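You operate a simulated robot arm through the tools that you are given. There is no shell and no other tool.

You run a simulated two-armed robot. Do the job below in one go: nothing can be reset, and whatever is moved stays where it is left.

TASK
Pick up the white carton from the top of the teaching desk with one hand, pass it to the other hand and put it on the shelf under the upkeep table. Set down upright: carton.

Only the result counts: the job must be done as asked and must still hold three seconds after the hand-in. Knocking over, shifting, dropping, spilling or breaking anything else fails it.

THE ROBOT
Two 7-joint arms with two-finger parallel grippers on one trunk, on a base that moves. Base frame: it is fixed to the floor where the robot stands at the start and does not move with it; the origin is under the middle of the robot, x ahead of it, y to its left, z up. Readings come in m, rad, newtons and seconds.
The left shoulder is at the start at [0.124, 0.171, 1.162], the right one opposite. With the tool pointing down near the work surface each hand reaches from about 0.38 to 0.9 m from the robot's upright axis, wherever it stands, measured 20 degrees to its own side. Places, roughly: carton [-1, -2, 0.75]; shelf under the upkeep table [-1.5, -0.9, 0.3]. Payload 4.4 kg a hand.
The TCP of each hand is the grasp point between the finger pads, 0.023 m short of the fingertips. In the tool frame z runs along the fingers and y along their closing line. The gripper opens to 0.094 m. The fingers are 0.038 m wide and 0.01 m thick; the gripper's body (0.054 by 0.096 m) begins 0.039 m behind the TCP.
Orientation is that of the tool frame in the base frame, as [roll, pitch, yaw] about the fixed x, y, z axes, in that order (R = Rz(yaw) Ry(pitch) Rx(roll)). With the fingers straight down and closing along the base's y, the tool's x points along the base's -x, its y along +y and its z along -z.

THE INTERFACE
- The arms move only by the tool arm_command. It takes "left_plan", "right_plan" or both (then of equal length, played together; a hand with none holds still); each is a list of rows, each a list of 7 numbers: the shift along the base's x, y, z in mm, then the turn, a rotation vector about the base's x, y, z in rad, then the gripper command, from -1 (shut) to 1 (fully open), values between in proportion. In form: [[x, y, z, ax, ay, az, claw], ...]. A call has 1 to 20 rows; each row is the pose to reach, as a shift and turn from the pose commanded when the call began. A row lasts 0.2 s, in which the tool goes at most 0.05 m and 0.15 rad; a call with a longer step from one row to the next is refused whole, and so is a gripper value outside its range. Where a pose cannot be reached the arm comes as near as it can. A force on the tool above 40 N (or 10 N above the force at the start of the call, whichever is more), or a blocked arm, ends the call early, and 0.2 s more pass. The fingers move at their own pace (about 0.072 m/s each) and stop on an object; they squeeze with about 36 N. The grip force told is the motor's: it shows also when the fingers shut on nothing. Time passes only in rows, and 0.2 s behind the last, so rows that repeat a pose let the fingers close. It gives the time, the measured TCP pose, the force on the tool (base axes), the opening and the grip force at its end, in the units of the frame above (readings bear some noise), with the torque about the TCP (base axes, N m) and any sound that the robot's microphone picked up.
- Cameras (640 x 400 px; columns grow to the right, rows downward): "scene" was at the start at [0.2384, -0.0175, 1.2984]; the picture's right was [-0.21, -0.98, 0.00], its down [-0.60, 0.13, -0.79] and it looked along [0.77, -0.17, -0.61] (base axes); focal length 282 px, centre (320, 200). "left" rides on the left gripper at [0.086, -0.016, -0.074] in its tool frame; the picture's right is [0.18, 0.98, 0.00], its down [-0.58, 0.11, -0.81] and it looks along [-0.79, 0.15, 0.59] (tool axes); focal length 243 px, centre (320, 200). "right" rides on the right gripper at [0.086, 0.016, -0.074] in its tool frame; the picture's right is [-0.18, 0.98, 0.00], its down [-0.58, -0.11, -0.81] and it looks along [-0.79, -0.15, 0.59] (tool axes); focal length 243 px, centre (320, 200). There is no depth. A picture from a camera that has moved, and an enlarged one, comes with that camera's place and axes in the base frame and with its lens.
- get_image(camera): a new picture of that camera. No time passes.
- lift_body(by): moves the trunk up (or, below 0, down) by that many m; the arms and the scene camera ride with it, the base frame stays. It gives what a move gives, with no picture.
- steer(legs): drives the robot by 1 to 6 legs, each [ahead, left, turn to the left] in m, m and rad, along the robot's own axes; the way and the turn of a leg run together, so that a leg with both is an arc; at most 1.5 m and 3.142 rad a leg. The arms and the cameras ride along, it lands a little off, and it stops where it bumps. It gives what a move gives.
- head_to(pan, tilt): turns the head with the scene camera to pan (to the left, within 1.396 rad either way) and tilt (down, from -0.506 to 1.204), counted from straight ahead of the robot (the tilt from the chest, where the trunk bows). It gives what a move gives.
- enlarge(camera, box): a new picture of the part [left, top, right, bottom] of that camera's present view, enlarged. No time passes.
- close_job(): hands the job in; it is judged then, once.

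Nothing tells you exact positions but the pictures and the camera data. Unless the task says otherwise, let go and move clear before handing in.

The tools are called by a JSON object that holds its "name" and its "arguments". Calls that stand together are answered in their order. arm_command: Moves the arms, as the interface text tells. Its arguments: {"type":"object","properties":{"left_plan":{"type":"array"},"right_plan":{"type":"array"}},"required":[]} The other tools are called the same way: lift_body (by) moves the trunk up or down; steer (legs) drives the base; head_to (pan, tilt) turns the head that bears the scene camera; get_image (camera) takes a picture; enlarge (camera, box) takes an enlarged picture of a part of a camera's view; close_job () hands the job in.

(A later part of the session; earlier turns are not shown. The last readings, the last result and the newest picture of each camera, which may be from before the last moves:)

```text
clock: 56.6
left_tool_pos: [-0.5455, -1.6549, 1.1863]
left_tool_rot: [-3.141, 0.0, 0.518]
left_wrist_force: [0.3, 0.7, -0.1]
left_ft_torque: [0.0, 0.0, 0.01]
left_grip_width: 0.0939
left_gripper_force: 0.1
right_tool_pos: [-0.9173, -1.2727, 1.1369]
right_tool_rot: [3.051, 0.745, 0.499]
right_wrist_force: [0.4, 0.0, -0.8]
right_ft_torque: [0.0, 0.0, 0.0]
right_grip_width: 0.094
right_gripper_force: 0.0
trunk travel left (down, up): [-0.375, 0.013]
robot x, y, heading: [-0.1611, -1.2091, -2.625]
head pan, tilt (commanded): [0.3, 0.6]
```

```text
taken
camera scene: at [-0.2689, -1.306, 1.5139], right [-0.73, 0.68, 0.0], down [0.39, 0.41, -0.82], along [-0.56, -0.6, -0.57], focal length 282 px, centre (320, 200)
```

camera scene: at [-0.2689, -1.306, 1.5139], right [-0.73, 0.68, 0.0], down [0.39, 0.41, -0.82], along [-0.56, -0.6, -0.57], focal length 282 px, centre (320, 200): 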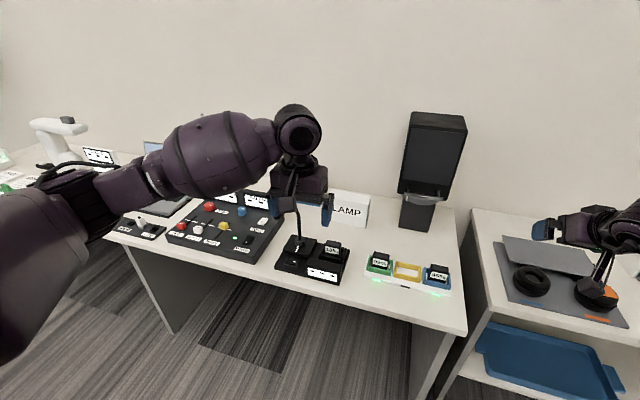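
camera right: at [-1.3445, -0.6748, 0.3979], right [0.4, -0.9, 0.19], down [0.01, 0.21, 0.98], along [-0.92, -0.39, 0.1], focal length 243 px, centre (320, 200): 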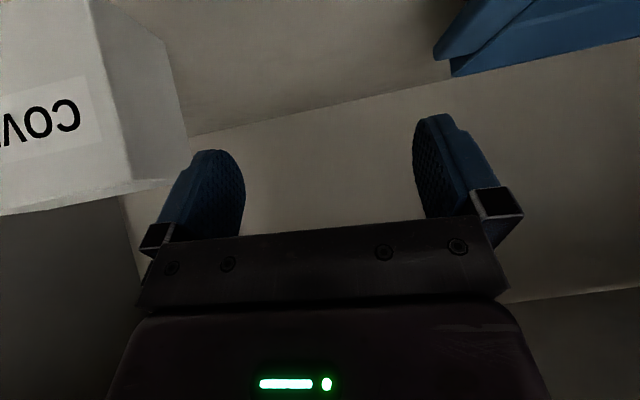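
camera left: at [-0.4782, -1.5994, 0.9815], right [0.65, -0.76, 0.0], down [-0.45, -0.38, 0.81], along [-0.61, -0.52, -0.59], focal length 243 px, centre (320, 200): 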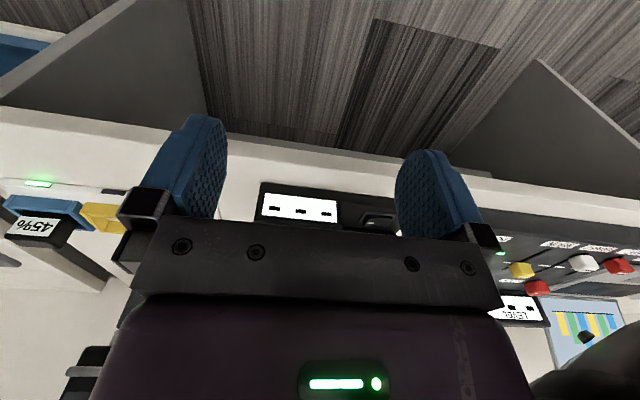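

Both hands are now above the mic's height. I'll slide left, keeping clear of the desk.

{"name": "steer", "arguments": {"legs": [[0, 0.536, -0.035]]}}

{"name": "head_to", "arguments": {"pan": -0.2, "tilt": 0.65}}

{"name": "get_image", "arguments": {"camera": "scene"}}

```text
clock: 61.9
left_tool_pos: [-0.3048, -2.117, 1.1851]
left_tool_rot: [-3.141, 0.0, 0.476]
left_wrist_force: [0.0, -0.5, -0.3]
left_ft_torque: [0.05, -0.01, -0.02]
left_grip_width: 0.094
left_gripper_force: 0.1
right_tool_pos: [-0.6613, -1.7201, 1.1366]
right_tool_rot: [3.053, 0.747, 0.46]
right_wrist_force: [-0.4, -0.2, 0.3]
right_ft_torque: [-0.03, 0.01, 0.01]
right_grip_width: 0.0941
right_gripper_force: 0.1
trunk travel left (down, up): [-0.375, 0.013]
robot x, y, heading: [0.0992, -1.6916, -2.663]
head pan, tilt (commanded): [0.3, 0.6]
```

```text
clock: 62.8
left_tool_pos: [-0.3051, -2.1158, 1.1857]
left_tool_rot: [-3.141, 0.0, 0.476]
left_wrist_force: [0.2, 1.3, -0.1]
left_ft_torque: [-0.01, -0.04, -0.02]
left_grip_width: 0.094
left_gripper_force: 0.0
right_tool_pos: [-0.6596, -1.7195, 1.1373]
right_tool_rot: [3.049, 0.746, 0.459]
right_wrist_force: [0.6, -0.2, -0.2]
right_ft_torque: [-0.01, 0.0, 0.04]
right_grip_width: 0.0938
right_gripper_force: 0.0
trunk travel left (down, up): [-0.375, 0.013]
robot x, y, heading: [0.0948, -1.6921, -2.669]
head pan, tilt (commanded): [-0.201, 0.649]
```

```text
taken
camera scene: at [-0.0341, -1.7402, 1.5097], right [-0.27, 0.96, 0.0], down [0.58, 0.17, -0.8], along [-0.77, -0.22, -0.6], focal length 282 px, centre (320, 200)
```

scene: 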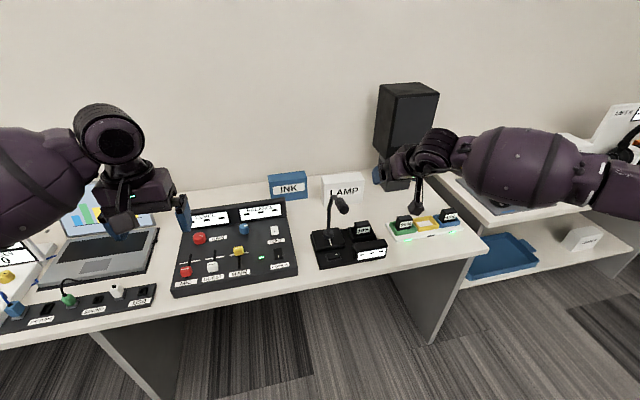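

From here I see the whole desk: the mic head is near [-0.65, -1.85, 1.02], well in front of the carton and a bit to its left. I'll bring the right hand to straight down with the fingers closing across the carton's thin side, high above everything.

{"name": "arm_command", "arguments": {"right_plan": [[0, 0, 0, 0.069, -0.105, -0.006, 1], [0, 0, 0, 0.138, -0.209, -0.011, 1], [0, 0, 0, 0.206, -0.314, -0.017, 1], [0, 0, 0, 0.275, -0.419, -0.023, 1], [0, 0, 0, 0.344, -0.523, -0.028, 1], [0, 0, 0, 0.413, -0.628, -0.034, 1], [0, 0, 0, 0.413, -0.628, -0.034, 1]]}}

{"name": "enlarge", "arguments": {"camera": "scene", "box": [260, 150, 400, 240]}}

```text
clock: 64.4
left_tool_pos: [-0.3051, -2.115, 1.1862]
left_tool_rot: [-3.141, 0.0, 0.476]
left_wrist_force: [0.7, -0.2, -0.9]
left_ft_torque: [0.03, 0.01, -0.01]
left_grip_width: 0.094
left_gripper_force: 0.1
right_tool_pos: [-0.6595, -1.72, 1.1365]
right_tool_rot: [-3.133, -0.002, 0.46]
right_wrist_force: [-0.1, 1.1, 0.4]
right_ft_torque: [-0.01, 0.02, 0.0]
right_grip_width: 0.0938
right_gripper_force: 0.1
trunk travel left (down, up): [-0.375, 0.013]
robot x, y, heading: [0.0958, -1.6906, -2.662]
head pan, tilt (commanded): [-0.201, 0.649]
```

```text
4.44 times, centred on (330, 195) of scene
camera zoom: at [-0.034, -1.7395, 1.5097], right [-0.27, 0.96, 0.0], down [0.58, 0.16, -0.8], along [-0.77, -0.22, -0.6], focal length 1254 px, centre (276, 222)
```

zoom: 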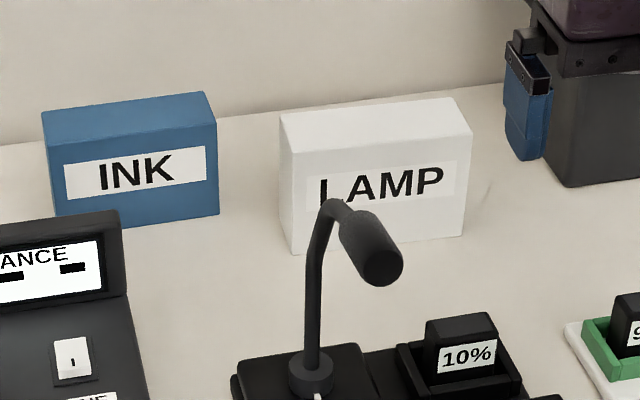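

The two views agree to within a centimetre: carton centre about [-1.018, -1.924], long axis at about 116 degrees. I'll now turn the right hand 90 degrees about the vertical, in the air.

{"name": "arm_command", "arguments": {"right_plan": [[0, 0, 0, 0, 0, 0.143, 1], [0, 0, 0, 0, 0, 0.286, 1], [0, 0, 0, 0, 0, 0.428, 1], [0, 0, 0, 0, 0, 0.571, 1], [0, 0, 0, 0, 0, 0.714, 1], [0, 0, 0, 0, 0, 0.857, 1], [0, 0, 0, 0, 0, 1.0, 1], [0, 0, 0, 0, 0, 1.142, 1], [0, 0, 0, 0, 0, 1.285, 1], [0, 0, 0, 0, 0, 1.428, 1], [0, 0, 0, 0, 0, 1.57, 1], [0, 0, 0, 0, 0, 1.57, 1]]}}

{"name": "get_image", "arguments": {"camera": "scene"}}

```text
clock: 67.0
left_tool_pos: [-0.3058, -2.1125, 1.1865]
left_tool_rot: [3.138, 0.0, 0.475]
left_wrist_force: [-0.4, 0.5, 0.3]
left_ft_torque: [0.01, -0.02, -0.03]
left_grip_width: 0.0938
left_gripper_force: 0.1
right_tool_pos: [-0.4418, -1.7204, 1.0342]
right_tool_rot: [-3.008, 0.025, 2.007]
right_wrist_force: [-4.4, 14.2, -5.7]
right_ft_torque: [-0.92, -0.27, 0.07]
right_grip_width: 0.0941
right_gripper_force: 0.1
right hand out of reach, approached as far as the arm can: row 4, 5, 6, 7, 8, 9, 10, 11, 12
trunk travel left (down, up): [-0.375, 0.013]
robot x, y, heading: [0.0992, -1.6881, -2.668]
head pan, tilt (commanded): [-0.201, 0.649]
```

```text
taken
camera scene: at [-0.037, -1.7355, 1.5094], right [-0.27, 0.96, 0.0], down [0.58, 0.16, -0.8], along [-0.77, -0.22, -0.61], focal length 282 px, centre (320, 200)
```

scene: 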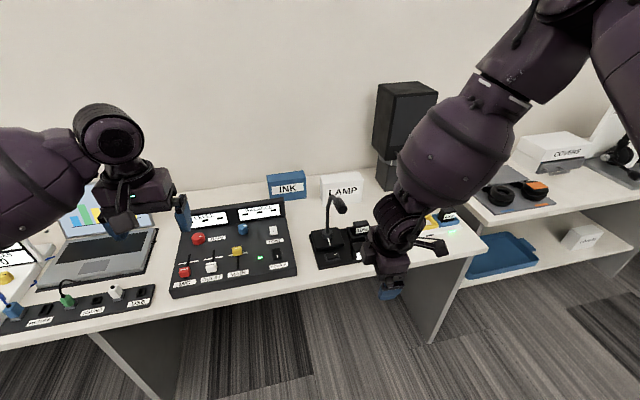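

The arm had trouble turning the hand that far there: the hand drifted to [-0.44, -1.72, 1.03] and the wrist reads some force. I'll hold still for one row and look closely for any contact.

{"name": "arm_command", "arguments": {"right_plan": [[0, 0, 0, 0, 0, 0, 1]]}}

{"name": "enlarge", "arguments": {"camera": "scene", "box": [300, 130, 520, 310]}}

{"name": "get_image", "arguments": {"camera": "right"}}

```text
clock: 67.4
left_tool_pos: [-0.3032, -2.1195, 1.1867]
left_tool_rot: [-3.141, 0.001, 0.478]
left_wrist_force: [-0.2, 0.5, -0.2]
left_ft_torque: [-0.01, 0.04, 0.0]
left_grip_width: 0.0938
left_gripper_force: 0.1
right_tool_pos: [-0.4423, -1.713, 1.0324]
right_tool_rot: [-3.014, -0.001, 1.998]
right_wrist_force: [-0.3, -0.3, -0.4]
right_ft_torque: [0.01, -0.02, -0.02]
right_grip_width: 0.0939
right_gripper_force: 0.0
trunk travel left (down, up): [-0.375, 0.013]
robot x, y, heading: [0.0977, -1.6909, -2.663]
head pan, tilt (commanded): [-0.201, 0.649]
```

```text
2.22 times, centred on (410, 220) of scene
camera zoom: at [-0.0331, -1.7416, 1.5097], right [-0.27, 0.96, 0.0], down [0.58, 0.17, -0.8], along [-0.77, -0.22, -0.6], focal length 627 px, centre (120, 156)
```

zoom: 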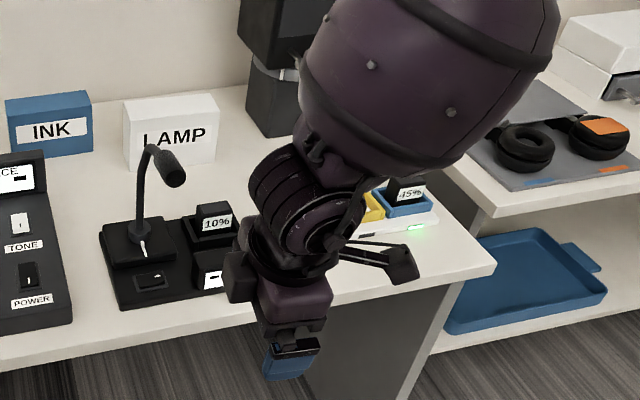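

```text
taken
camera right: at [-0.455, -1.6244, 1.1036], right [0.96, 0.24, -0.13], down [0.24, -0.53, 0.81], along [0.13, -0.81, -0.57], focal length 243 px, centre (320, 200)
```

right: 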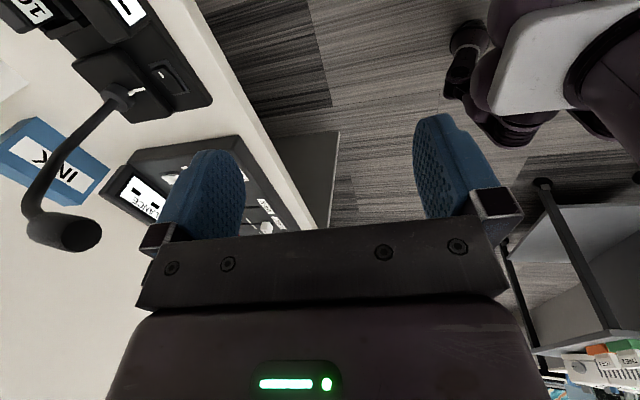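

The reading was only a transient; nothing is touching. The elbow is now up and to the right, which is good for clearing the mic, so I'll raise the right hand above mic height before moving closer.

{"name": "arm_command", "arguments": {"right_plan": [[-10, -5, 35, 0, 0, 0, 1], [-20, -10, 70, 0, 0, 0, 1], [-30, -15, 105, 0, 0, 0, 1], [-40, -20, 140, 0, 0, 0, 1], [-50, -25, 175, 0, 0, 0, 1], [-50, -25, 175, 0, 0, 0, 1]]}}

{"name": "get_image", "arguments": {"camera": "scene"}}

```text
clock: 68.8
left_tool_pos: [-0.3049, -2.1167, 1.1877]
left_tool_rot: [-3.142, -0.001, 0.477]
left_wrist_force: [-0.4, -0.2, -0.2]
left_ft_torque: [-0.02, -0.02, -0.01]
left_grip_width: 0.0938
left_gripper_force: 0.0
right_tool_pos: [-0.3999, -1.7317, 1.1197]
right_tool_rot: [-3.008, 0.0, 1.994]
right_wrist_force: [0.8, 0.6, -0.9]
right_ft_torque: [-0.01, -0.03, -0.03]
right_grip_width: 0.0941
right_gripper_force: 0.0
right hand out of reach, approached as far as the arm can: row 1, 2, 3, 4, 5, 6
trunk travel left (down, up): [-0.375, 0.013]
robot x, y, heading: [0.0964, -1.6909, -2.661]
head pan, tilt (commanded): [-0.201, 0.649]
```

```text
taken
camera scene: at [-0.0344, -1.7401, 1.5096], right [-0.27, 0.96, 0.0], down [0.58, 0.16, -0.8], along [-0.77, -0.22, -0.6], focal length 282 px, centre (320, 200)
```

scene: 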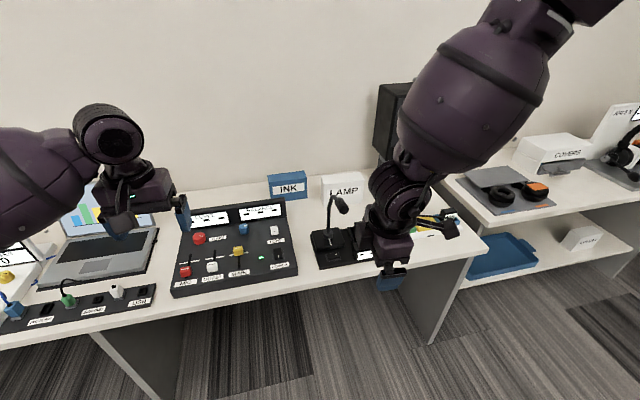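

This hand orientation limits the reach too much. I'll turn the wrist back and try the opposite turn, which gives the same closing line with the camera on the other side.

{"name": "arm_command", "arguments": {"right_plan": [[-10, 0, 0, 0, 0, -0.14, 1], [-20, 1, 0, 0, 0, -0.28, 1], [-45, 2, 0, 0, 0, -0.42, 1], [-70, 3, 0, 0, 0, -0.56, 1], [-95, 4, 5, 0, 0, -0.7, 1], [-120, 6, 10, 0, 0, -0.84, 1], [-150, 8, 12, 0, 0, -0.98, 1], [-180, 9, 14, 0, 0, -1.12, 1], [-210, 10, 16, 0, 0, -1.26, 1], [-240, 11, 17, 0, 0, -1.4, 1], [-260, 12, 17, 0, 0, -1.53, 1], [-260, 12, 17, 0, 0, -1.53, 1]]}}

```text
clock: 71.4
left_tool_pos: [-0.3039, -2.116, 1.1854]
left_tool_rot: [3.14, 0.0, 0.476]
left_wrist_force: [0.2, -0.7, -0.3]
left_ft_torque: [-0.03, 0.01, 0.02]
left_grip_width: 0.0939
left_gripper_force: 0.1
right_tool_pos: [-0.6582, -1.723, 1.1354]
right_tool_rot: [-3.013, 0.0, 0.466]
right_wrist_force: [1.0, -0.5, 0.1]
right_ft_torque: [-0.02, -0.04, 0.0]
right_grip_width: 0.0941
right_gripper_force: 0.0
trunk travel left (down, up): [-0.375, 0.013]
robot x, y, heading: [0.0981, -1.6949, -2.666]
head pan, tilt (commanded): [-0.201, 0.649]
```

{"name": "arm_command", "arguments": {"right_plan": [[0, 0, 0, -0.115, -0.058, 0, 1], [0, 0, 0, -0.115, -0.058, 0, 1]]}}

{"name": "arm_command", "arguments": {"right_plan": [[0, 0, 0, 0, 0, -0.143, 1], [0, 0, 0, 0, 0, -0.286, 1], [0, 0, 0, 0, 0, -0.428, 1], [0, 0, 0, 0, 0, -0.571, 1], [0, 0, 0, 0, 0, -0.714, 1], [0, 0, 0, 0, 0, -0.857, 1], [0, 0, 0, 0, 0, -1.0, 1], [0, 0, 0, 0, 0, -1.142, 1], [0, 0, 0, 0, 0, -1.285, 1], [0, 0, 0, 0, 0, -1.428, 1], [0, 0, 0, 0, 0, -1.57, 1], [0, 0, 0, 0, 0, -1.57, 1]]}}

{"name": "get_image", "arguments": {"camera": "scene"}}

```text
clock: 72.0
left_tool_pos: [-0.3041, -2.116, 1.1857]
left_tool_rot: [3.141, 0.001, 0.477]
left_wrist_force: [-0.2, -0.2, 0.3]
left_ft_torque: [0.0, -0.02, -0.02]
left_grip_width: 0.0942
left_gripper_force: 0.0
right_tool_pos: [-0.6575, -1.7228, 1.1355]
right_tool_rot: [3.14, 0.001, 0.466]
right_wrist_force: [-0.1, 0.1, -0.1]
right_ft_torque: [0.02, 0.0, 0.03]
right_grip_width: 0.0941
right_gripper_force: 0.0
trunk travel left (down, up): [-0.375, 0.013]
robot x, y, heading: [0.0983, -1.6922, -2.665]
head pan, tilt (commanded): [-0.201, 0.649]
```

```text
clock: 74.6
left_tool_pos: [-0.3046, -2.1146, 1.186]
left_tool_rot: [-3.141, 0.0, 0.476]
left_wrist_force: [-0.9, 0.1, 0.2]
left_ft_torque: [0.02, 0.0, -0.01]
left_grip_width: 0.094
left_gripper_force: 0.1
right_tool_pos: [-0.6591, -1.7225, 1.1347]
right_tool_rot: [3.141, 0.0, -1.104]
right_wrist_force: [0.1, 0.2, -0.1]
right_ft_torque: [0.0, 0.01, -0.03]
right_grip_width: 0.0941
right_gripper_force: 0.0
trunk travel left (down, up): [-0.375, 0.013]
robot x, y, heading: [0.0965, -1.6928, -2.661]
head pan, tilt (commanded): [-0.201, 0.649]
```

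```text
taken
camera scene: at [-0.0342, -1.7401, 1.5097], right [-0.27, 0.96, 0.0], down [0.58, 0.16, -0.8], along [-0.77, -0.22, -0.6], focal length 282 px, centre (320, 200)
```

scene: 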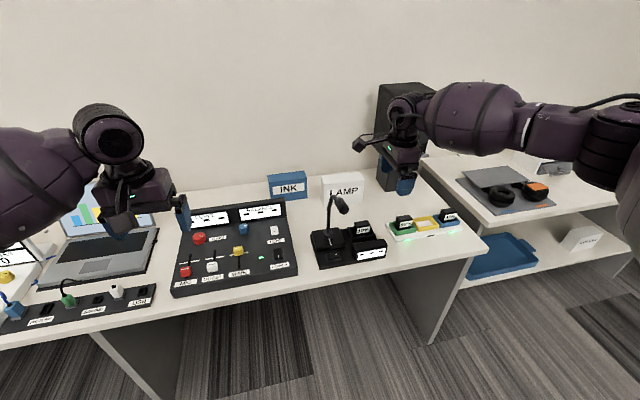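

Turning the other way works cleanly: the right hand points straight down with its fingers closing toward the wall. I'll check whether it can turn further, which would keep its camera out of the way at the hand-over.

{"name": "arm_command", "arguments": {"right_plan": [[0, 0, 0, 0, 0, -0.143, 1], [0, 0, 0, 0, 0, -0.286, 1], [0, 0, 0, 0, 0, -0.428, 1], [0, 0, 0, 0, 0, -0.571, 1], [0, 0, 0, 0, 0, -0.714, 1], [0, 0, 0, 0, 0, -0.857, 1], [0, 0, 0, 0, 0, -1.0, 1], [0, 0, 0, 0, 0, -1.142, 1], [0, 0, 0, 0, 0, -1.285, 1], [0, 0, 0, 0, 0, -1.428, 1], [0, 0, 0, 0, 0, -1.57, 1], [0, 0, 0, 0, 0, -1.57, 1]]}}

{"name": "get_image", "arguments": {"camera": "scene"}}

```text
clock: 77.2
left_tool_pos: [-0.304, -2.115, 1.1865]
left_tool_rot: [3.141, -0.001, 0.477]
left_wrist_force: [1.0, 1.4, 0.0]
left_ft_torque: [-0.02, -0.01, 0.0]
left_grip_width: 0.0939
left_gripper_force: 0.1
right_tool_pos: [-0.6588, -1.722, 1.1348]
right_tool_rot: [3.14, 0.001, -2.675]
right_wrist_force: [0.5, 0.1, -0.6]
right_ft_torque: [-0.01, -0.01, 0.0]
right_grip_width: 0.094
right_gripper_force: 0.1
trunk travel left (down, up): [-0.375, 0.013]
robot x, y, heading: [0.0974, -1.6908, -2.666]
head pan, tilt (commanded): [-0.201, 0.649]
```

```text
taken
camera scene: at [-0.0342, -1.7401, 1.5097], right [-0.27, 0.96, 0.0], down [0.58, 0.16, -0.8], along [-0.77, -0.22, -0.6], focal length 282 px, centre (320, 200)
```

scene: 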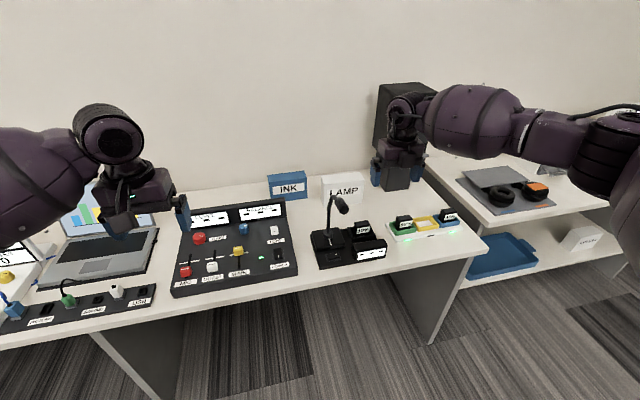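

The right hand turns freely through to facing backward, which is ideal for the hand-over. I'll turn it back to the picking angle and drive up to the carton.

{"name": "arm_command", "arguments": {"right_plan": [[0, 0, 0, 0, 0, 0.143, 1], [0, 0, 0, 0, 0, 0.286, 1], [0, 0, 0, 0, 0, 0.428, 1], [0, 0, 0, 0, 0, 0.571, 1], [0, 0, 0, 0, 0, 0.714, 1], [0, 0, 0, 0, 0, 0.857, 1], [0, 0, 0, 0, 0, 1.0, 1], [0, 0, 0, 0, 0, 1.142, 1], [0, 0, 0, 0, 0, 1.285, 1], [0, 0, 0, 0, 0, 1.428, 1], [0, 0, 0, 0, 0, 1.56, 1], [0, 0, 0, 0, 0, 1.56, 1]]}}

```text
clock: 79.8
left_tool_pos: [-0.304, -2.1161, 1.186]
left_tool_rot: [-3.142, 0.0, 0.477]
left_wrist_force: [-0.4, 0.1, 0.3]
left_ft_torque: [0.03, -0.01, 0.02]
left_grip_width: 0.094
left_gripper_force: 0.1
right_tool_pos: [-0.6599, -1.7218, 1.1335]
right_tool_rot: [3.139, 0.0, -1.112]
right_wrist_force: [0.2, 0.1, 0.8]
right_ft_torque: [0.01, 0.0, 0.0]
right_grip_width: 0.094
right_gripper_force: 0.1
trunk travel left (down, up): [-0.375, 0.013]
robot x, y, heading: [0.0999, -1.6897, -2.66]
head pan, tilt (commanded): [-0.201, 0.649]
```

I'll drive the last quarter metre to the desk with the hands still high.

{"name": "steer", "arguments": {"legs": [[0.2525, -0.02, 0]]}}

{"name": "get_image", "arguments": {"camera": "scene"}}

{"name": "get_image", "arguments": {"camera": "right"}}

```text
clock: 81.7
left_tool_pos: [-0.5376, -2.216, 1.1857]
left_tool_rot: [-3.141, 0.002, 0.479]
left_wrist_force: [0.2, -0.3, 0.2]
left_ft_torque: [-0.03, 0.0, -0.02]
left_grip_width: 0.0941
left_gripper_force: 0.1
right_tool_pos: [-0.8919, -1.8216, 1.1346]
right_tool_rot: [3.141, -0.001, -1.11]
right_wrist_force: [0.2, -0.3, -0.2]
right_ft_torque: [0.04, -0.04, 0.0]
right_grip_width: 0.0941
right_gripper_force: 0.0
trunk travel left (down, up): [-0.375, 0.013]
robot x, y, heading: [-0.1342, -1.7887, -2.66]
head pan, tilt (commanded): [-0.201, 0.649]
```

```text
taken
camera scene: at [-0.2674, -1.8387, 1.5095], right [-0.28, 0.96, 0.0], down [0.58, 0.17, -0.8], along [-0.77, -0.22, -0.61], focal length 282 px, centre (320, 200)
```

scene: 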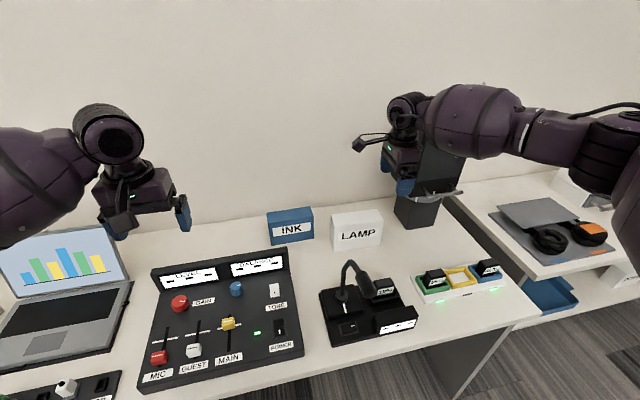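

```text
taken
camera right: at [-0.8688, -1.9072, 1.2085], right [-0.96, -0.27, 0.0], down [-0.16, 0.57, 0.81], along [-0.22, 0.78, -0.59], focal length 243 px, centre (320, 200)
```

right: 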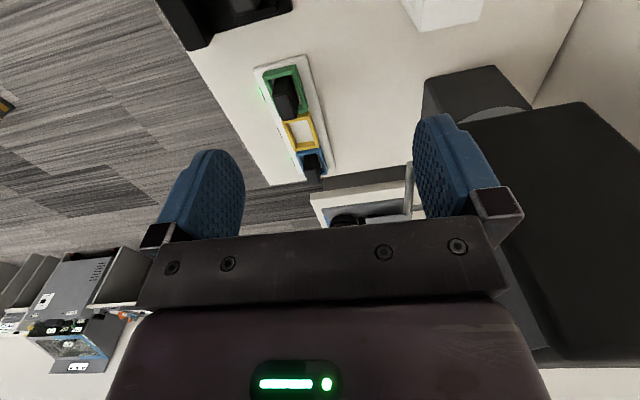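

The robot is in place with the hand behind and beside the carton's line. I'll zoom in on the carton again to refine its position before reaching.

{"name": "enlarge", "arguments": {"camera": "scene", "box": [260, 190, 460, 315]}}

{"name": "enlarge", "arguments": {"camera": "scene", "box": [310, 195, 406, 255]}}

```text
3.20 times, centred on (360, 252) of scene
camera zoom: at [-0.2674, -1.8387, 1.5095], right [-0.28, 0.96, 0.0], down [0.58, 0.17, -0.8], along [-0.77, -0.22, -0.61], focal length 903 px, centre (192, 32)
```

zoom: 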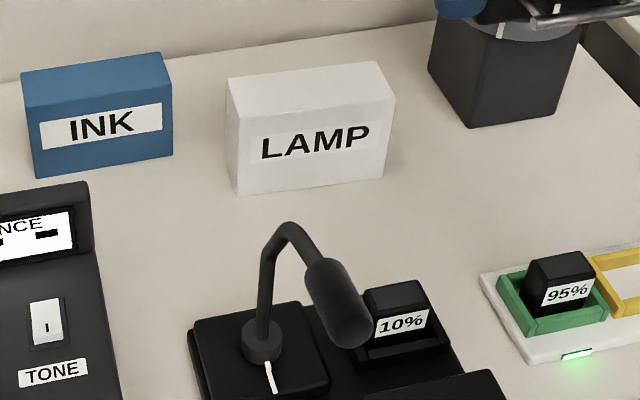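

```text
6.67 times, centred on (358, 225) of scene
camera zoom: at [-0.2674, -1.8387, 1.5095], right [-0.28, 0.96, 0.0], down [0.58, 0.17, -0.8], along [-0.77, -0.22, -0.61], focal length 1880 px, centre (67, 33)
```

zoom: 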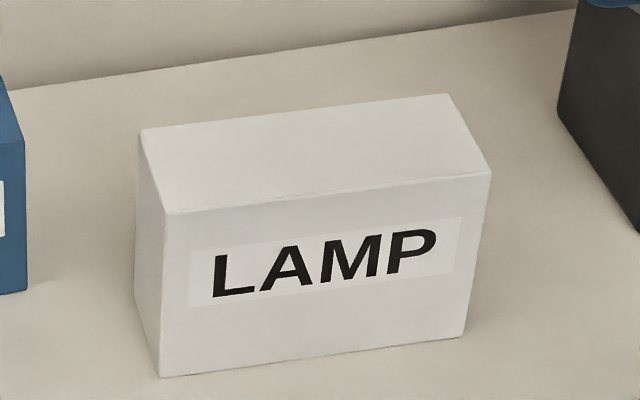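

The carton centre refines to about [-1.013, -1.921], top at z = 0.873. I'll lower the trunk partway, which gives the right arm more reach, and check how things look.

{"name": "lift_body", "arguments": {"by": -0.12}}

{"name": "get_image", "arguments": {"camera": "scene"}}

```text
clock: 83.2
left_tool_pos: [-0.5348, -2.2158, 1.0673]
left_tool_rot: [3.142, 0.002, 0.48]
left_wrist_force: [-0.2, 0.0, 0.6]
left_ft_torque: [0.02, 0.01, 0.01]
left_grip_width: 0.0939
left_gripper_force: 0.1
right_tool_pos: [-0.8913, -1.8216, 1.0167]
right_tool_rot: [3.137, 0.0, -1.108]
right_wrist_force: [0.4, 1.2, -0.7]
right_ft_torque: [0.02, 0.03, -0.02]
right_grip_width: 0.0939
right_gripper_force: 0.1
trunk travel left (down, up): [-0.255, 0.133]
robot x, y, heading: [-0.1342, -1.7885, -2.662]
head pan, tilt (commanded): [-0.201, 0.649]
```

```text
taken
camera scene: at [-0.2925, -1.852, 1.3867], right [-0.28, 0.96, 0.0], down [0.58, 0.17, -0.8], along [-0.77, -0.22, -0.6], focal length 282 px, centre (320, 200)
```

scene: 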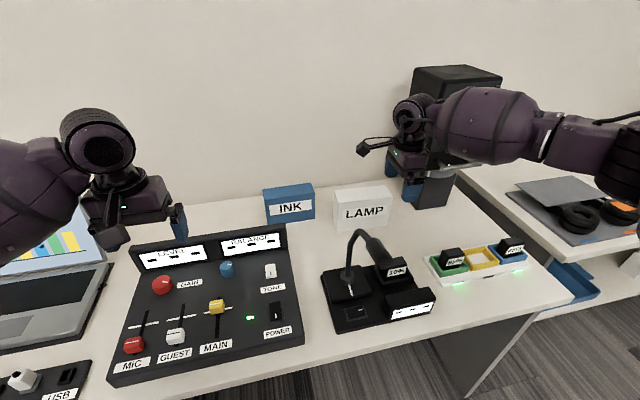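

Clear. I'll move the right hand across to directly above the carton's left part, keeping its height.

{"name": "arm_command", "arguments": {"right_plan": [[-15, -22, 0, 0, 0, 0.005, 1], [-35, -48, 0, 0, 0, 0.01, 1], [-60, -73, 0, 0, 0, 0.012, 1], [-87, -98, 0, 0, 0, 0.012, 1], [-111, -121, 0, 0, 0, 0.012, 1], [-111, -121, 0, 0, 0, 0.012, 1]]}}

{"name": "get_image", "arguments": {"camera": "scene"}}

{"name": "get_image", "arguments": {"camera": "right"}}

```text
clock: 84.5
left_tool_pos: [-0.535, -2.2161, 1.0658]
left_tool_rot: [3.141, 0.0, 0.482]
left_wrist_force: [1.8, -0.9, 0.4]
left_ft_torque: [0.04, 0.01, -0.01]
left_grip_width: 0.0939
left_gripper_force: 0.1
right_tool_pos: [-0.979, -1.9298, 1.0141]
right_tool_rot: [3.139, 0.001, -1.096]
right_wrist_force: [0.2, -1.4, 0.4]
right_ft_torque: [0.03, 0.01, 0.01]
right_grip_width: 0.0943
right_gripper_force: 0.0
right hand out of reach, approached as far as the arm can: row 5, 6
trunk travel left (down, up): [-0.255, 0.133]
robot x, y, heading: [-0.1314, -1.7895, -2.659]
head pan, tilt (commanded): [-0.201, 0.649]
```

```text
taken
camera scene: at [-0.2928, -1.8542, 1.3862], right [-0.28, 0.96, 0.0], down [0.58, 0.17, -0.8], along [-0.77, -0.22, -0.6], focal length 282 px, centre (320, 200)
```

scene: 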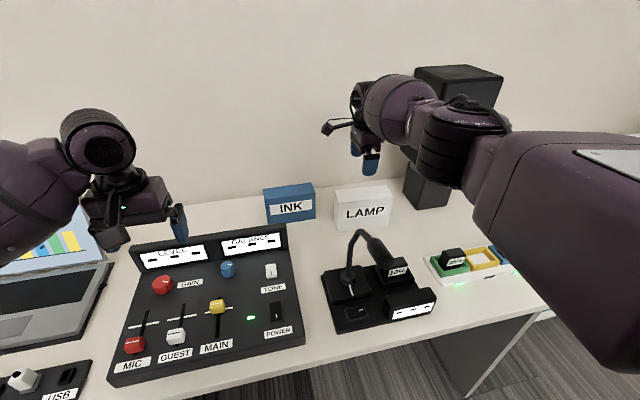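

```text
taken
camera right: at [-0.9539, -2.0135, 1.0887], right [-0.96, -0.29, 0.0], down [-0.17, 0.57, 0.81], along [-0.23, 0.77, -0.59], focal length 243 px, centre (320, 200)
```

right: 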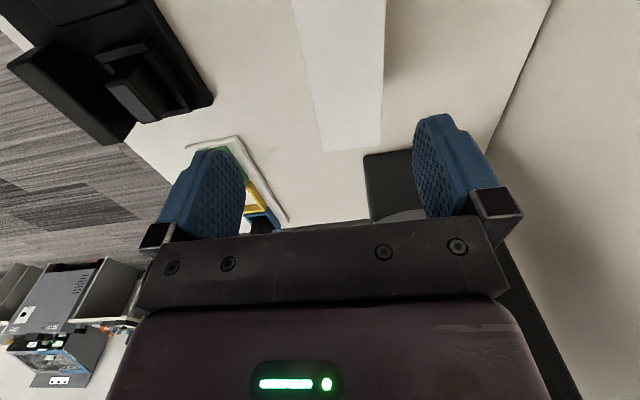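

The arm is a few centimetres short because the trunk is still high. I'll lower the trunk a bit more, which leans it forward, with the fingertips still above the carton.

{"name": "lift_body", "arguments": {"by": -0.08}}

{"name": "arm_command", "arguments": {"right_plan": [[-10, -6, 0, 0, 0, 0, 1], [-23, -13, 0, 0, 0, 0, 1], [-23, -13, 0, 0, 0, 0, 1]]}}

{"name": "get_image", "arguments": {"camera": "scene"}}

{"name": "get_image", "arguments": {"camera": "right"}}

```text
clock: 85.7
left_tool_pos: [-0.5349, -2.2144, 0.9894]
left_tool_rot: [-3.141, 0.004, 0.48]
left_wrist_force: [0.7, -0.2, 0.9]
left_ft_torque: [-0.01, 0.05, 0.0]
left_grip_width: 0.0941
left_gripper_force: 0.1
right_tool_pos: [-0.977, -1.9253, 0.9385]
right_tool_rot: [3.137, -0.001, -1.1]
right_wrist_force: [0.0, 0.2, 0.6]
right_ft_torque: [-0.01, -0.02, 0.0]
right_grip_width: 0.094
right_gripper_force: 0.1
trunk travel left (down, up): [-0.175, 0.213]
robot x, y, heading: [-0.1349, -1.7905, -2.658]
head pan, tilt (commanded): [-0.201, 0.649]
```

```text
clock: 86.5
left_tool_pos: [-0.5359, -2.2149, 0.986]
left_tool_rot: [-3.141, 0.0, 0.48]
left_wrist_force: [0.2, 1.1, -0.1]
left_ft_torque: [0.0, -0.01, 0.01]
left_grip_width: 0.0942
left_gripper_force: 0.1
right_tool_pos: [-1.0023, -1.9381, 0.9347]
right_tool_rot: [3.14, -0.001, -1.097]
right_wrist_force: [0.5, 0.4, 0.6]
right_ft_torque: [0.04, 0.02, 0.01]
right_grip_width: 0.094
right_gripper_force: 0.0
trunk travel left (down, up): [-0.175, 0.213]
robot x, y, heading: [-0.1373, -1.7877, -2.665]
head pan, tilt (commanded): [-0.201, 0.649]
```

```text
taken
camera scene: at [-0.3517, -1.8824, 1.2993], right [-0.27, 0.96, 0.0], down [0.58, 0.17, -0.8], along [-0.77, -0.22, -0.6], focal length 282 px, centre (320, 200)
```

scene: 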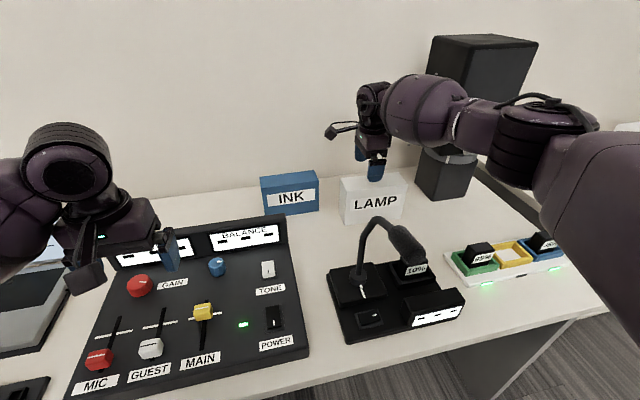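

```text
taken
camera right: at [-0.9773, -2.0237, 1.0086], right [-0.96, -0.28, 0.0], down [-0.17, 0.57, 0.81], along [-0.23, 0.77, -0.59], focal length 243 px, centre (320, 200)
```

right: 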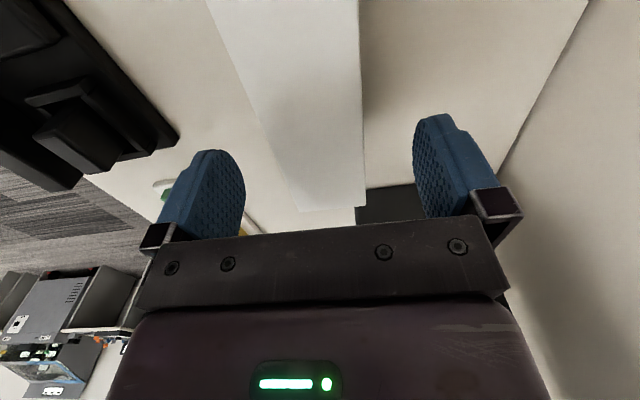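

The right camera shows the carton lined up between the open fingers, just 7 mm toward me. I'll correct that and descend partway.

{"name": "arm_command", "arguments": {"right_plan": [[7, 3, 0, 0, 0, 0, 1], [7, 3, -15, 0, 0, 0, 1], [7, 3, -30, 0, 0, 0, 1], [7, 3, -45, 0, 0, 0, 1], [7, 3, -45, 0, 0, 0, 1]]}}

{"name": "get_image", "arguments": {"camera": "right"}}

{"name": "enlarge", "arguments": {"camera": "scene", "box": [300, 80, 480, 240]}}

```text
clock: 87.7
left_tool_pos: [-0.5359, -2.2145, 0.987]
left_tool_rot: [3.141, 0.0, 0.481]
left_wrist_force: [-0.4, -0.8, 0.4]
left_ft_torque: [0.02, 0.02, 0.01]
left_grip_width: 0.094
left_gripper_force: 0.1
right_tool_pos: [-0.9953, -1.9364, 0.889]
right_tool_rot: [3.14, -0.002, -1.098]
right_wrist_force: [0.0, 0.4, 0.2]
right_ft_torque: [-0.01, 0.01, -0.02]
right_grip_width: 0.0938
right_gripper_force: 0.0
trunk travel left (down, up): [-0.175, 0.213]
robot x, y, heading: [-0.1354, -1.7904, -2.663]
head pan, tilt (commanded): [-0.201, 0.649]
```

```text
taken
camera right: at [-0.9704, -2.0204, 0.9638], right [-0.96, -0.28, 0.0], down [-0.17, 0.57, 0.81], along [-0.23, 0.77, -0.59], focal length 243 px, centre (320, 200)
```

right: 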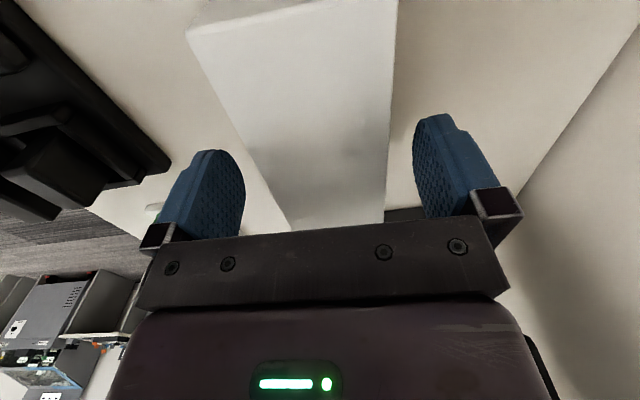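

```text
2.50 times, centred on (390, 160) of scene
camera zoom: at [-0.3514, -1.8825, 1.2994], right [-0.28, 0.96, 0.0], down [0.58, 0.17, -0.8], along [-0.77, -0.22, -0.6], focal length 705 px, centre (145, 300)
```

zoom: 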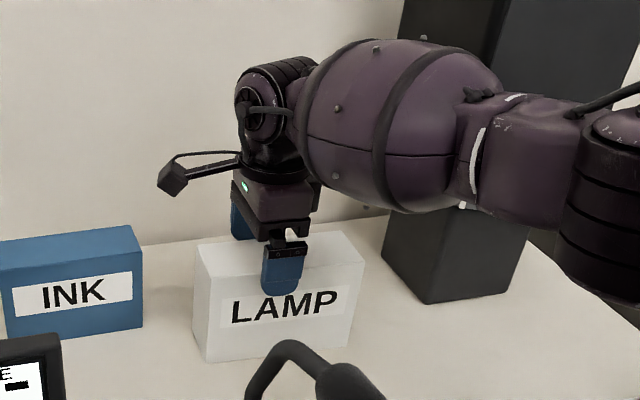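

The carton is centred between the fingers. I'll go down to grip depth, close, and hold while the fingers settle.

{"name": "arm_command", "arguments": {"right_plan": [[0, 0, -12, 0, 0, 0, 1], [0, 0, -24, 0, 0, 0, 1], [0, 0, -35, 0, 0, 0, 1], [0, 0, -45, 0, 0, 0, 1], [0, 0, -45, 0, 0, 0, 1]]}}

{"name": "get_image", "arguments": {"camera": "right"}}

{"name": "enlarge", "arguments": {"camera": "scene", "box": [300, 80, 480, 240]}}

```text
clock: 88.9
left_tool_pos: [-0.5366, -2.2145, 0.9865]
left_tool_rot: [3.141, 0.0, 0.48]
left_wrist_force: [-0.1, 0.0, 0.6]
left_ft_torque: [0.01, -0.02, 0.01]
left_grip_width: 0.094
left_gripper_force: 0.1
right_tool_pos: [-0.9962, -1.9355, 0.8431]
right_tool_rot: [3.14, 0.0, -1.098]
right_wrist_force: [-0.6, -0.3, -0.4]
right_ft_torque: [0.01, -0.01, 0.0]
right_grip_width: 0.0944
right_gripper_force: 0.0
trunk travel left (down, up): [-0.175, 0.213]
robot x, y, heading: [-0.1297, -1.7915, -2.665]
head pan, tilt (commanded): [-0.201, 0.649]
```

```text
taken
camera right: at [-0.9707, -2.0205, 0.9179], right [-0.96, -0.28, 0.0], down [-0.17, 0.57, 0.81], along [-0.23, 0.77, -0.59], focal length 243 px, centre (320, 200)
```

right: 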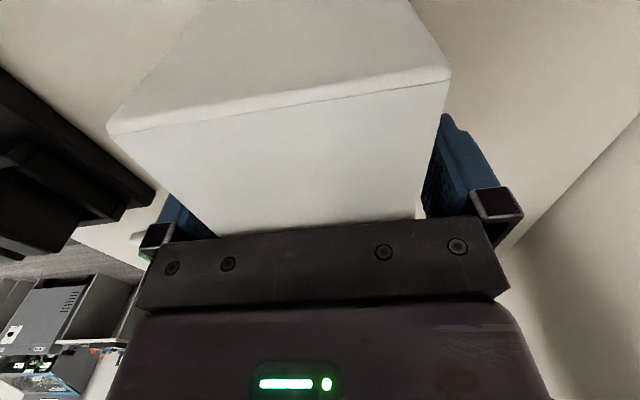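

```text
2.50 times, centred on (390, 160) of scene
camera zoom: at [-0.3516, -1.8825, 1.2993], right [-0.28, 0.96, 0.0], down [0.58, 0.17, -0.8], along [-0.77, -0.22, -0.6], focal length 705 px, centre (145, 300)
```

zoom: 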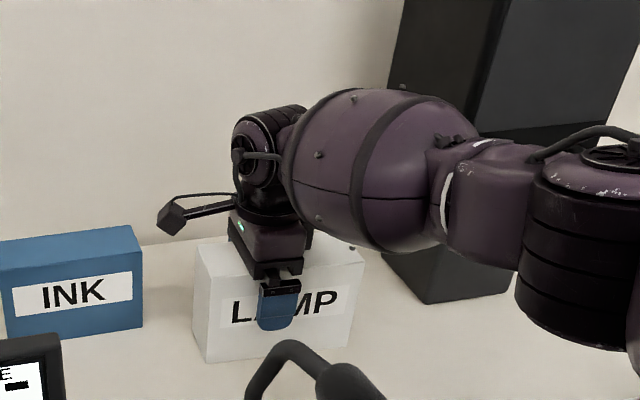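

Everything is clear around the hand. Closing the right gripper on the carton.

{"name": "arm_command", "arguments": {"right_plan": [[0, 0, 0, 0, 0, 0, 0.5], [0, 0, 0, 0, 0, 0, 0], [0, 0, 0, 0, 0, 0, -1], [0, 0, 0, 0, 0, 0, -1], [0, 0, 0, 0, 0, 0, -1], [0, 0, 0, 0, 0, 0, -1]]}}

```text
clock: 90.3
left_tool_pos: [-0.5347, -2.2158, 0.9864]
left_tool_rot: [3.141, 0.001, 0.48]
left_wrist_force: [0.3, -0.7, -0.5]
left_ft_torque: [-0.05, 0.05, -0.02]
left_grip_width: 0.0939
left_gripper_force: 0.2
right_tool_pos: [-0.9957, -1.9366, 0.8446]
right_tool_rot: [3.139, 0.001, -1.098]
right_wrist_force: [0.9, 0.2, -0.3]
right_ft_torque: [0.13, -0.12, -0.1]
right_grip_width: 0.0648
right_gripper_force: 36.2
trunk travel left (down, up): [-0.175, 0.213]
robot x, y, heading: [-0.1342, -1.7894, -2.665]
head pan, tilt (commanded): [-0.201, 0.649]
```

Gripped: opening 0.065 m, grip force 36 N. I'll lift straight up.

{"name": "arm_command", "arguments": {"right_plan": [[0, 0, 8, 0, 0, 0, -1], [0, 0, 20, 0, 0, 0, -1], [0, 0, 40, 0, 0, 0, -1], [0, 0, 60, 0, 0, 0, -1], [0, 0, 80, 0, 0, 0, -1], [0, 0, 80, 0, 0, 0, -1]]}}

{"name": "get_image", "arguments": {"camera": "scene"}}

{"name": "get_image", "arguments": {"camera": "right"}}

```text
clock: 91.7
left_tool_pos: [-0.5361, -2.214, 0.9855]
left_tool_rot: [3.14, -0.003, 0.479]
left_wrist_force: [0.0, 0.3, 0.5]
left_ft_torque: [-0.01, 0.0, 0.02]
left_grip_width: 0.0941
left_gripper_force: 0.2
right_tool_pos: [-0.9946, -1.9362, 0.9243]
right_tool_rot: [-3.141, 0.001, -1.097]
right_wrist_force: [0.2, 0.4, -3.1]
right_ft_torque: [-0.03, -0.03, 0.02]
right_grip_width: 0.0647
right_gripper_force: 35.7
trunk travel left (down, up): [-0.175, 0.213]
robot x, y, heading: [-0.1362, -1.7937, -2.664]
head pan, tilt (commanded): [-0.201, 0.649]
```

```text
taken
camera scene: at [-0.3524, -1.8828, 1.299], right [-0.28, 0.96, 0.0], down [0.58, 0.17, -0.8], along [-0.77, -0.22, -0.6], focal length 282 px, centre (320, 200)
```

scene: 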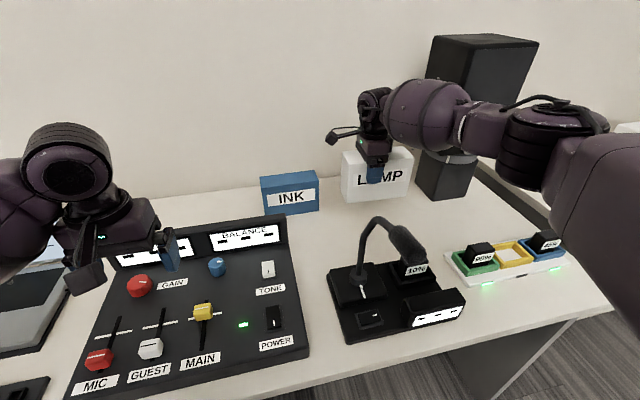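

```text
taken
camera right: at [-0.9708, -2.0199, 0.998], right [-0.96, -0.28, 0.0], down [-0.17, 0.57, 0.81], along [-0.23, 0.77, -0.59], focal length 243 px, centre (320, 200)
```

right: 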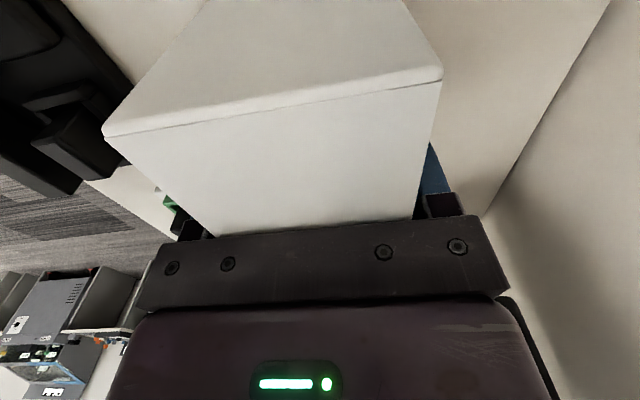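

The carton is up and weighs about 0.3 kg. I'll raise it further and pull it a little back and to the right, staying clear of the mic, before raising the trunk.

{"name": "arm_command", "arguments": {"right_plan": [[0, 0, 20, 0, 0, 0, -1], [0, 0, 40, 0, 0, 0, -1], [5, 5, 60, 0, 0, 0, -1], [25, 24, 60, 0, 0, 0, -1], [45, 43, 60, 0, 0, 0, -1], [65, 62, 60, 0, 0, 0, -1], [82, 78, 60, 0, 0, 0, -1], [91, 86, 60, 0, 0, 0, -1], [91, 86, 60, 0, 0, 0, -1]]}}

{"name": "get_image", "arguments": {"camera": "scene"}}

```text
clock: 93.7
left_tool_pos: [-0.5357, -2.2158, 0.986]
left_tool_rot: [-3.141, 0.0, 0.481]
left_wrist_force: [0.4, -0.3, 0.7]
left_ft_torque: [0.05, 0.02, 0.0]
left_grip_width: 0.0941
left_gripper_force: 0.1
right_tool_pos: [-0.9052, -1.8495, 0.9852]
right_tool_rot: [3.141, 0.0, -1.097]
right_wrist_force: [-0.1, 0.6, -3.9]
right_ft_torque: [-0.03, -0.03, -0.04]
right_grip_width: 0.0647
right_gripper_force: 36.0
trunk travel left (down, up): [-0.175, 0.213]
robot x, y, heading: [-0.1344, -1.7932, -2.659]
head pan, tilt (commanded): [-0.201, 0.649]
```

```text
taken
camera scene: at [-0.352, -1.8828, 1.2992], right [-0.28, 0.96, 0.0], down [0.58, 0.17, -0.8], along [-0.77, -0.22, -0.6], focal length 282 px, centre (320, 200)
```

scene: 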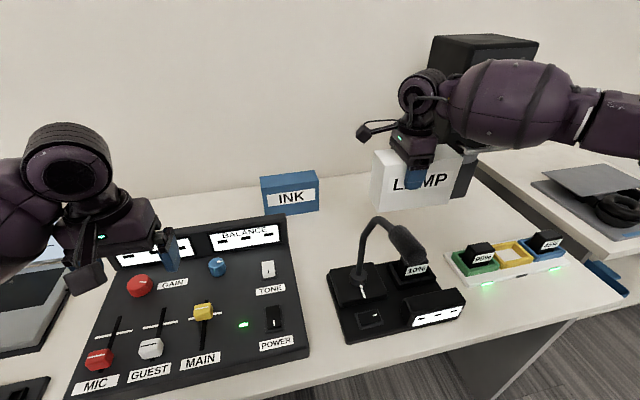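

The carton hangs clear of the mic and the display. Raising the trunk now.

{"name": "lift_body", "arguments": {"by": 0.2}}

{"name": "get_image", "arguments": {"camera": "scene"}}

```text
clock: 95.9
left_tool_pos: [-0.5353, -2.2139, 1.1863]
left_tool_rot: [3.141, 0.0, 0.48]
left_wrist_force: [-0.2, 0.5, 0.1]
left_ft_torque: [-0.02, 0.01, 0.02]
left_grip_width: 0.0939
left_gripper_force: 0.0
right_tool_pos: [-0.9037, -1.8495, 1.1833]
right_tool_rot: [-3.14, 0.0, -1.098]
right_wrist_force: [0.0, -0.1, -3.7]
right_ft_torque: [-0.03, 0.0, 0.01]
right_grip_width: 0.0647
right_gripper_force: 35.9
trunk travel left (down, up): [-0.375, 0.013]
robot x, y, heading: [-0.1331, -1.7865, -2.661]
head pan, tilt (commanded): [-0.201, 0.649]
```

```text
taken
camera scene: at [-0.2669, -1.8384, 1.5095], right [-0.28, 0.96, 0.0], down [0.58, 0.17, -0.8], along [-0.77, -0.22, -0.6], focal length 282 px, centre (320, 200)
```

scene: 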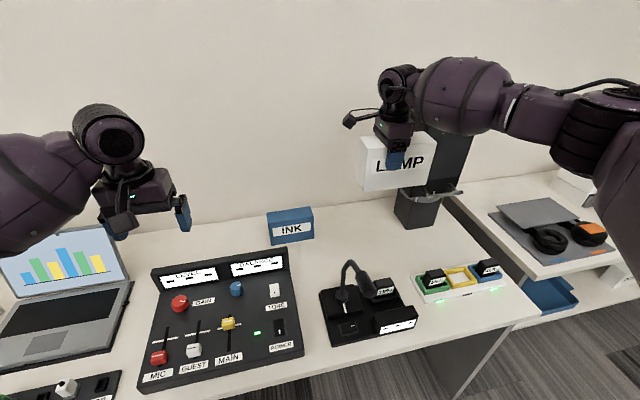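

I'll add a bit more height for a safe margin over the mic, then back away from the desk.

{"name": "arm_command", "arguments": {"right_plan": [[0, 0, 20, 0, 0, 0, -1], [0, 0, 40, 0, 0, 0, -1], [0, 0, 60, 0, 0, 0, -1], [0, 0, 60, 0, 0, 0, -1]]}}

{"name": "steer", "arguments": {"legs": [[-0.4, 0, 0]]}}

{"name": "get_image", "arguments": {"camera": "scene"}}

```text
clock: 96.9
left_tool_pos: [-0.5372, -2.2154, 1.1856]
left_tool_rot: [3.141, -0.001, 0.481]
left_wrist_force: [0.8, -0.4, 0.3]
left_ft_torque: [-0.01, -0.01, 0.0]
left_grip_width: 0.0943
left_gripper_force: 0.1
right_tool_pos: [-0.9039, -1.8498, 1.2441]
right_tool_rot: [3.141, 0.0, -1.1]
right_wrist_force: [-0.3, -0.7, -2.5]
right_ft_torque: [-0.06, 0.01, -0.01]
right_grip_width: 0.065
right_gripper_force: 35.8
trunk travel left (down, up): [-0.375, 0.013]
robot x, y, heading: [-0.135, -1.7905, -2.667]
head pan, tilt (commanded): [-0.201, 0.649]
```

```text
clock: 99.4
left_tool_pos: [-0.1829, -2.0338, 1.1861]
left_tool_rot: [3.141, 0.0, 0.484]
left_wrist_force: [-0.2, 0.1, -0.6]
left_ft_torque: [0.01, 0.01, 0.02]
left_grip_width: 0.0942
left_gripper_force: 0.0
right_tool_pos: [-0.5526, -1.67, 1.2444]
right_tool_rot: [3.137, 0.001, -1.095]
right_wrist_force: [0.5, -0.9, -2.4]
right_ft_torque: [-0.04, -0.01, -0.01]
right_grip_width: 0.0649
right_gripper_force: 35.3
trunk travel left (down, up): [-0.375, 0.013]
robot x, y, heading: [0.2109, -1.6057, -2.655]
head pan, tilt (commanded): [-0.201, 0.649]
```

```text
taken
camera scene: at [0.0837, -1.6559, 1.5097], right [-0.28, 0.96, 0.0], down [0.58, 0.17, -0.8], along [-0.76, -0.22, -0.6], focal length 282 px, centre (320, 200)
```

scene: 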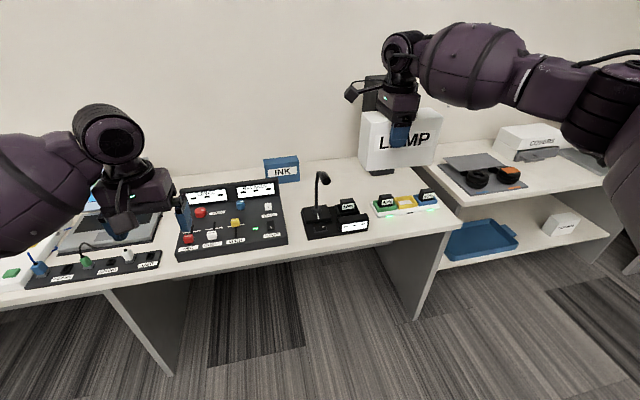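

The carton is clear of the desk and held firmly. I'll back up a bit more and lower the trunk to a comfortable height for the hand-over.

{"name": "steer", "arguments": {"legs": [[-0.3, 0, 0]]}}

{"name": "lift_body", "arguments": {"by": -0.2}}

{"name": "head_to", "arguments": {"pan": 0.0, "tilt": 0.6}}

{"name": "get_image", "arguments": {"camera": "scene"}}

```text
clock: 101.4
left_tool_pos: [0.0845, -1.8936, 1.1863]
left_tool_rot: [3.141, -0.002, 0.485]
left_wrist_force: [-0.2, -0.1, 0.7]
left_ft_torque: [-0.02, -0.02, -0.01]
left_grip_width: 0.0941
left_gripper_force: 0.1
right_tool_pos: [-0.2846, -1.5293, 1.2446]
right_tool_rot: [3.14, 0.001, -1.093]
right_wrist_force: [0.3, 0.6, -2.2]
right_ft_torque: [-0.05, -0.03, 0.03]
right_grip_width: 0.0647
right_gripper_force: 35.6
trunk travel left (down, up): [-0.375, 0.013]
robot x, y, heading: [0.4837, -1.465, -2.653]
head pan, tilt (commanded): [-0.201, 0.649]
```

```text
clock: 103.6
left_tool_pos: [0.084, -1.8937, 0.9871]
left_tool_rot: [3.14, 0.002, 0.484]
left_wrist_force: [1.7, 0.7, 0.1]
left_ft_torque: [-0.02, 0.01, -0.01]
left_grip_width: 0.0941
left_gripper_force: 0.0
right_tool_pos: [-0.2848, -1.5305, 1.0463]
right_tool_rot: [3.137, -0.001, -1.092]
right_wrist_force: [0.7, 0.4, -3.1]
right_ft_torque: [-0.06, 0.03, 0.0]
right_grip_width: 0.0649
right_gripper_force: 35.9
trunk travel left (down, up): [-0.175, 0.213]
robot x, y, heading: [0.4849, -1.4665, -2.656]
head pan, tilt (commanded): [-0.201, 0.649]
```

```text
clock: 104.3
left_tool_pos: [0.083, -1.8943, 0.9864]
left_tool_rot: [-3.141, -0.002, 0.485]
left_wrist_force: [-0.4, -0.6, 0.3]
left_ft_torque: [-0.03, 0.03, 0.0]
left_grip_width: 0.0941
left_gripper_force: 0.0
right_tool_pos: [-0.2861, -1.531, 1.0442]
right_tool_rot: [3.141, 0.0, -1.093]
right_wrist_force: [0.2, 0.2, -3.2]
right_ft_torque: [-0.07, -0.01, -0.03]
right_grip_width: 0.0649
right_gripper_force: 36.0
trunk travel left (down, up): [-0.175, 0.213]
robot x, y, heading: [0.4856, -1.4655, -2.657]
head pan, tilt (commanded): [0.0, 0.6]
```

```text
taken
camera scene: at [0.2708, -1.5771, 1.3035], right [-0.47, 0.89, 0.0], down [0.5, 0.26, -0.82], along [-0.73, -0.38, -0.57], focal length 282 px, centre (320, 200)
```

scene: 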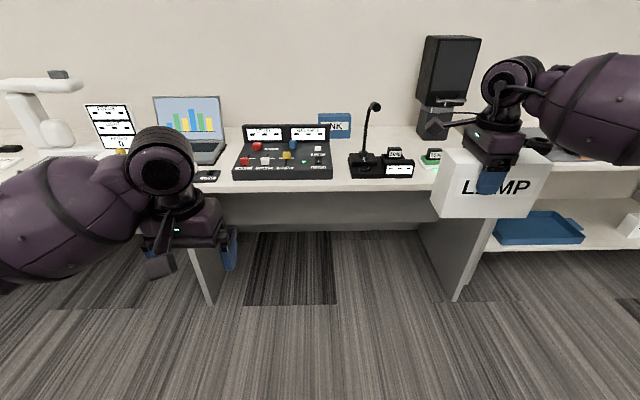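

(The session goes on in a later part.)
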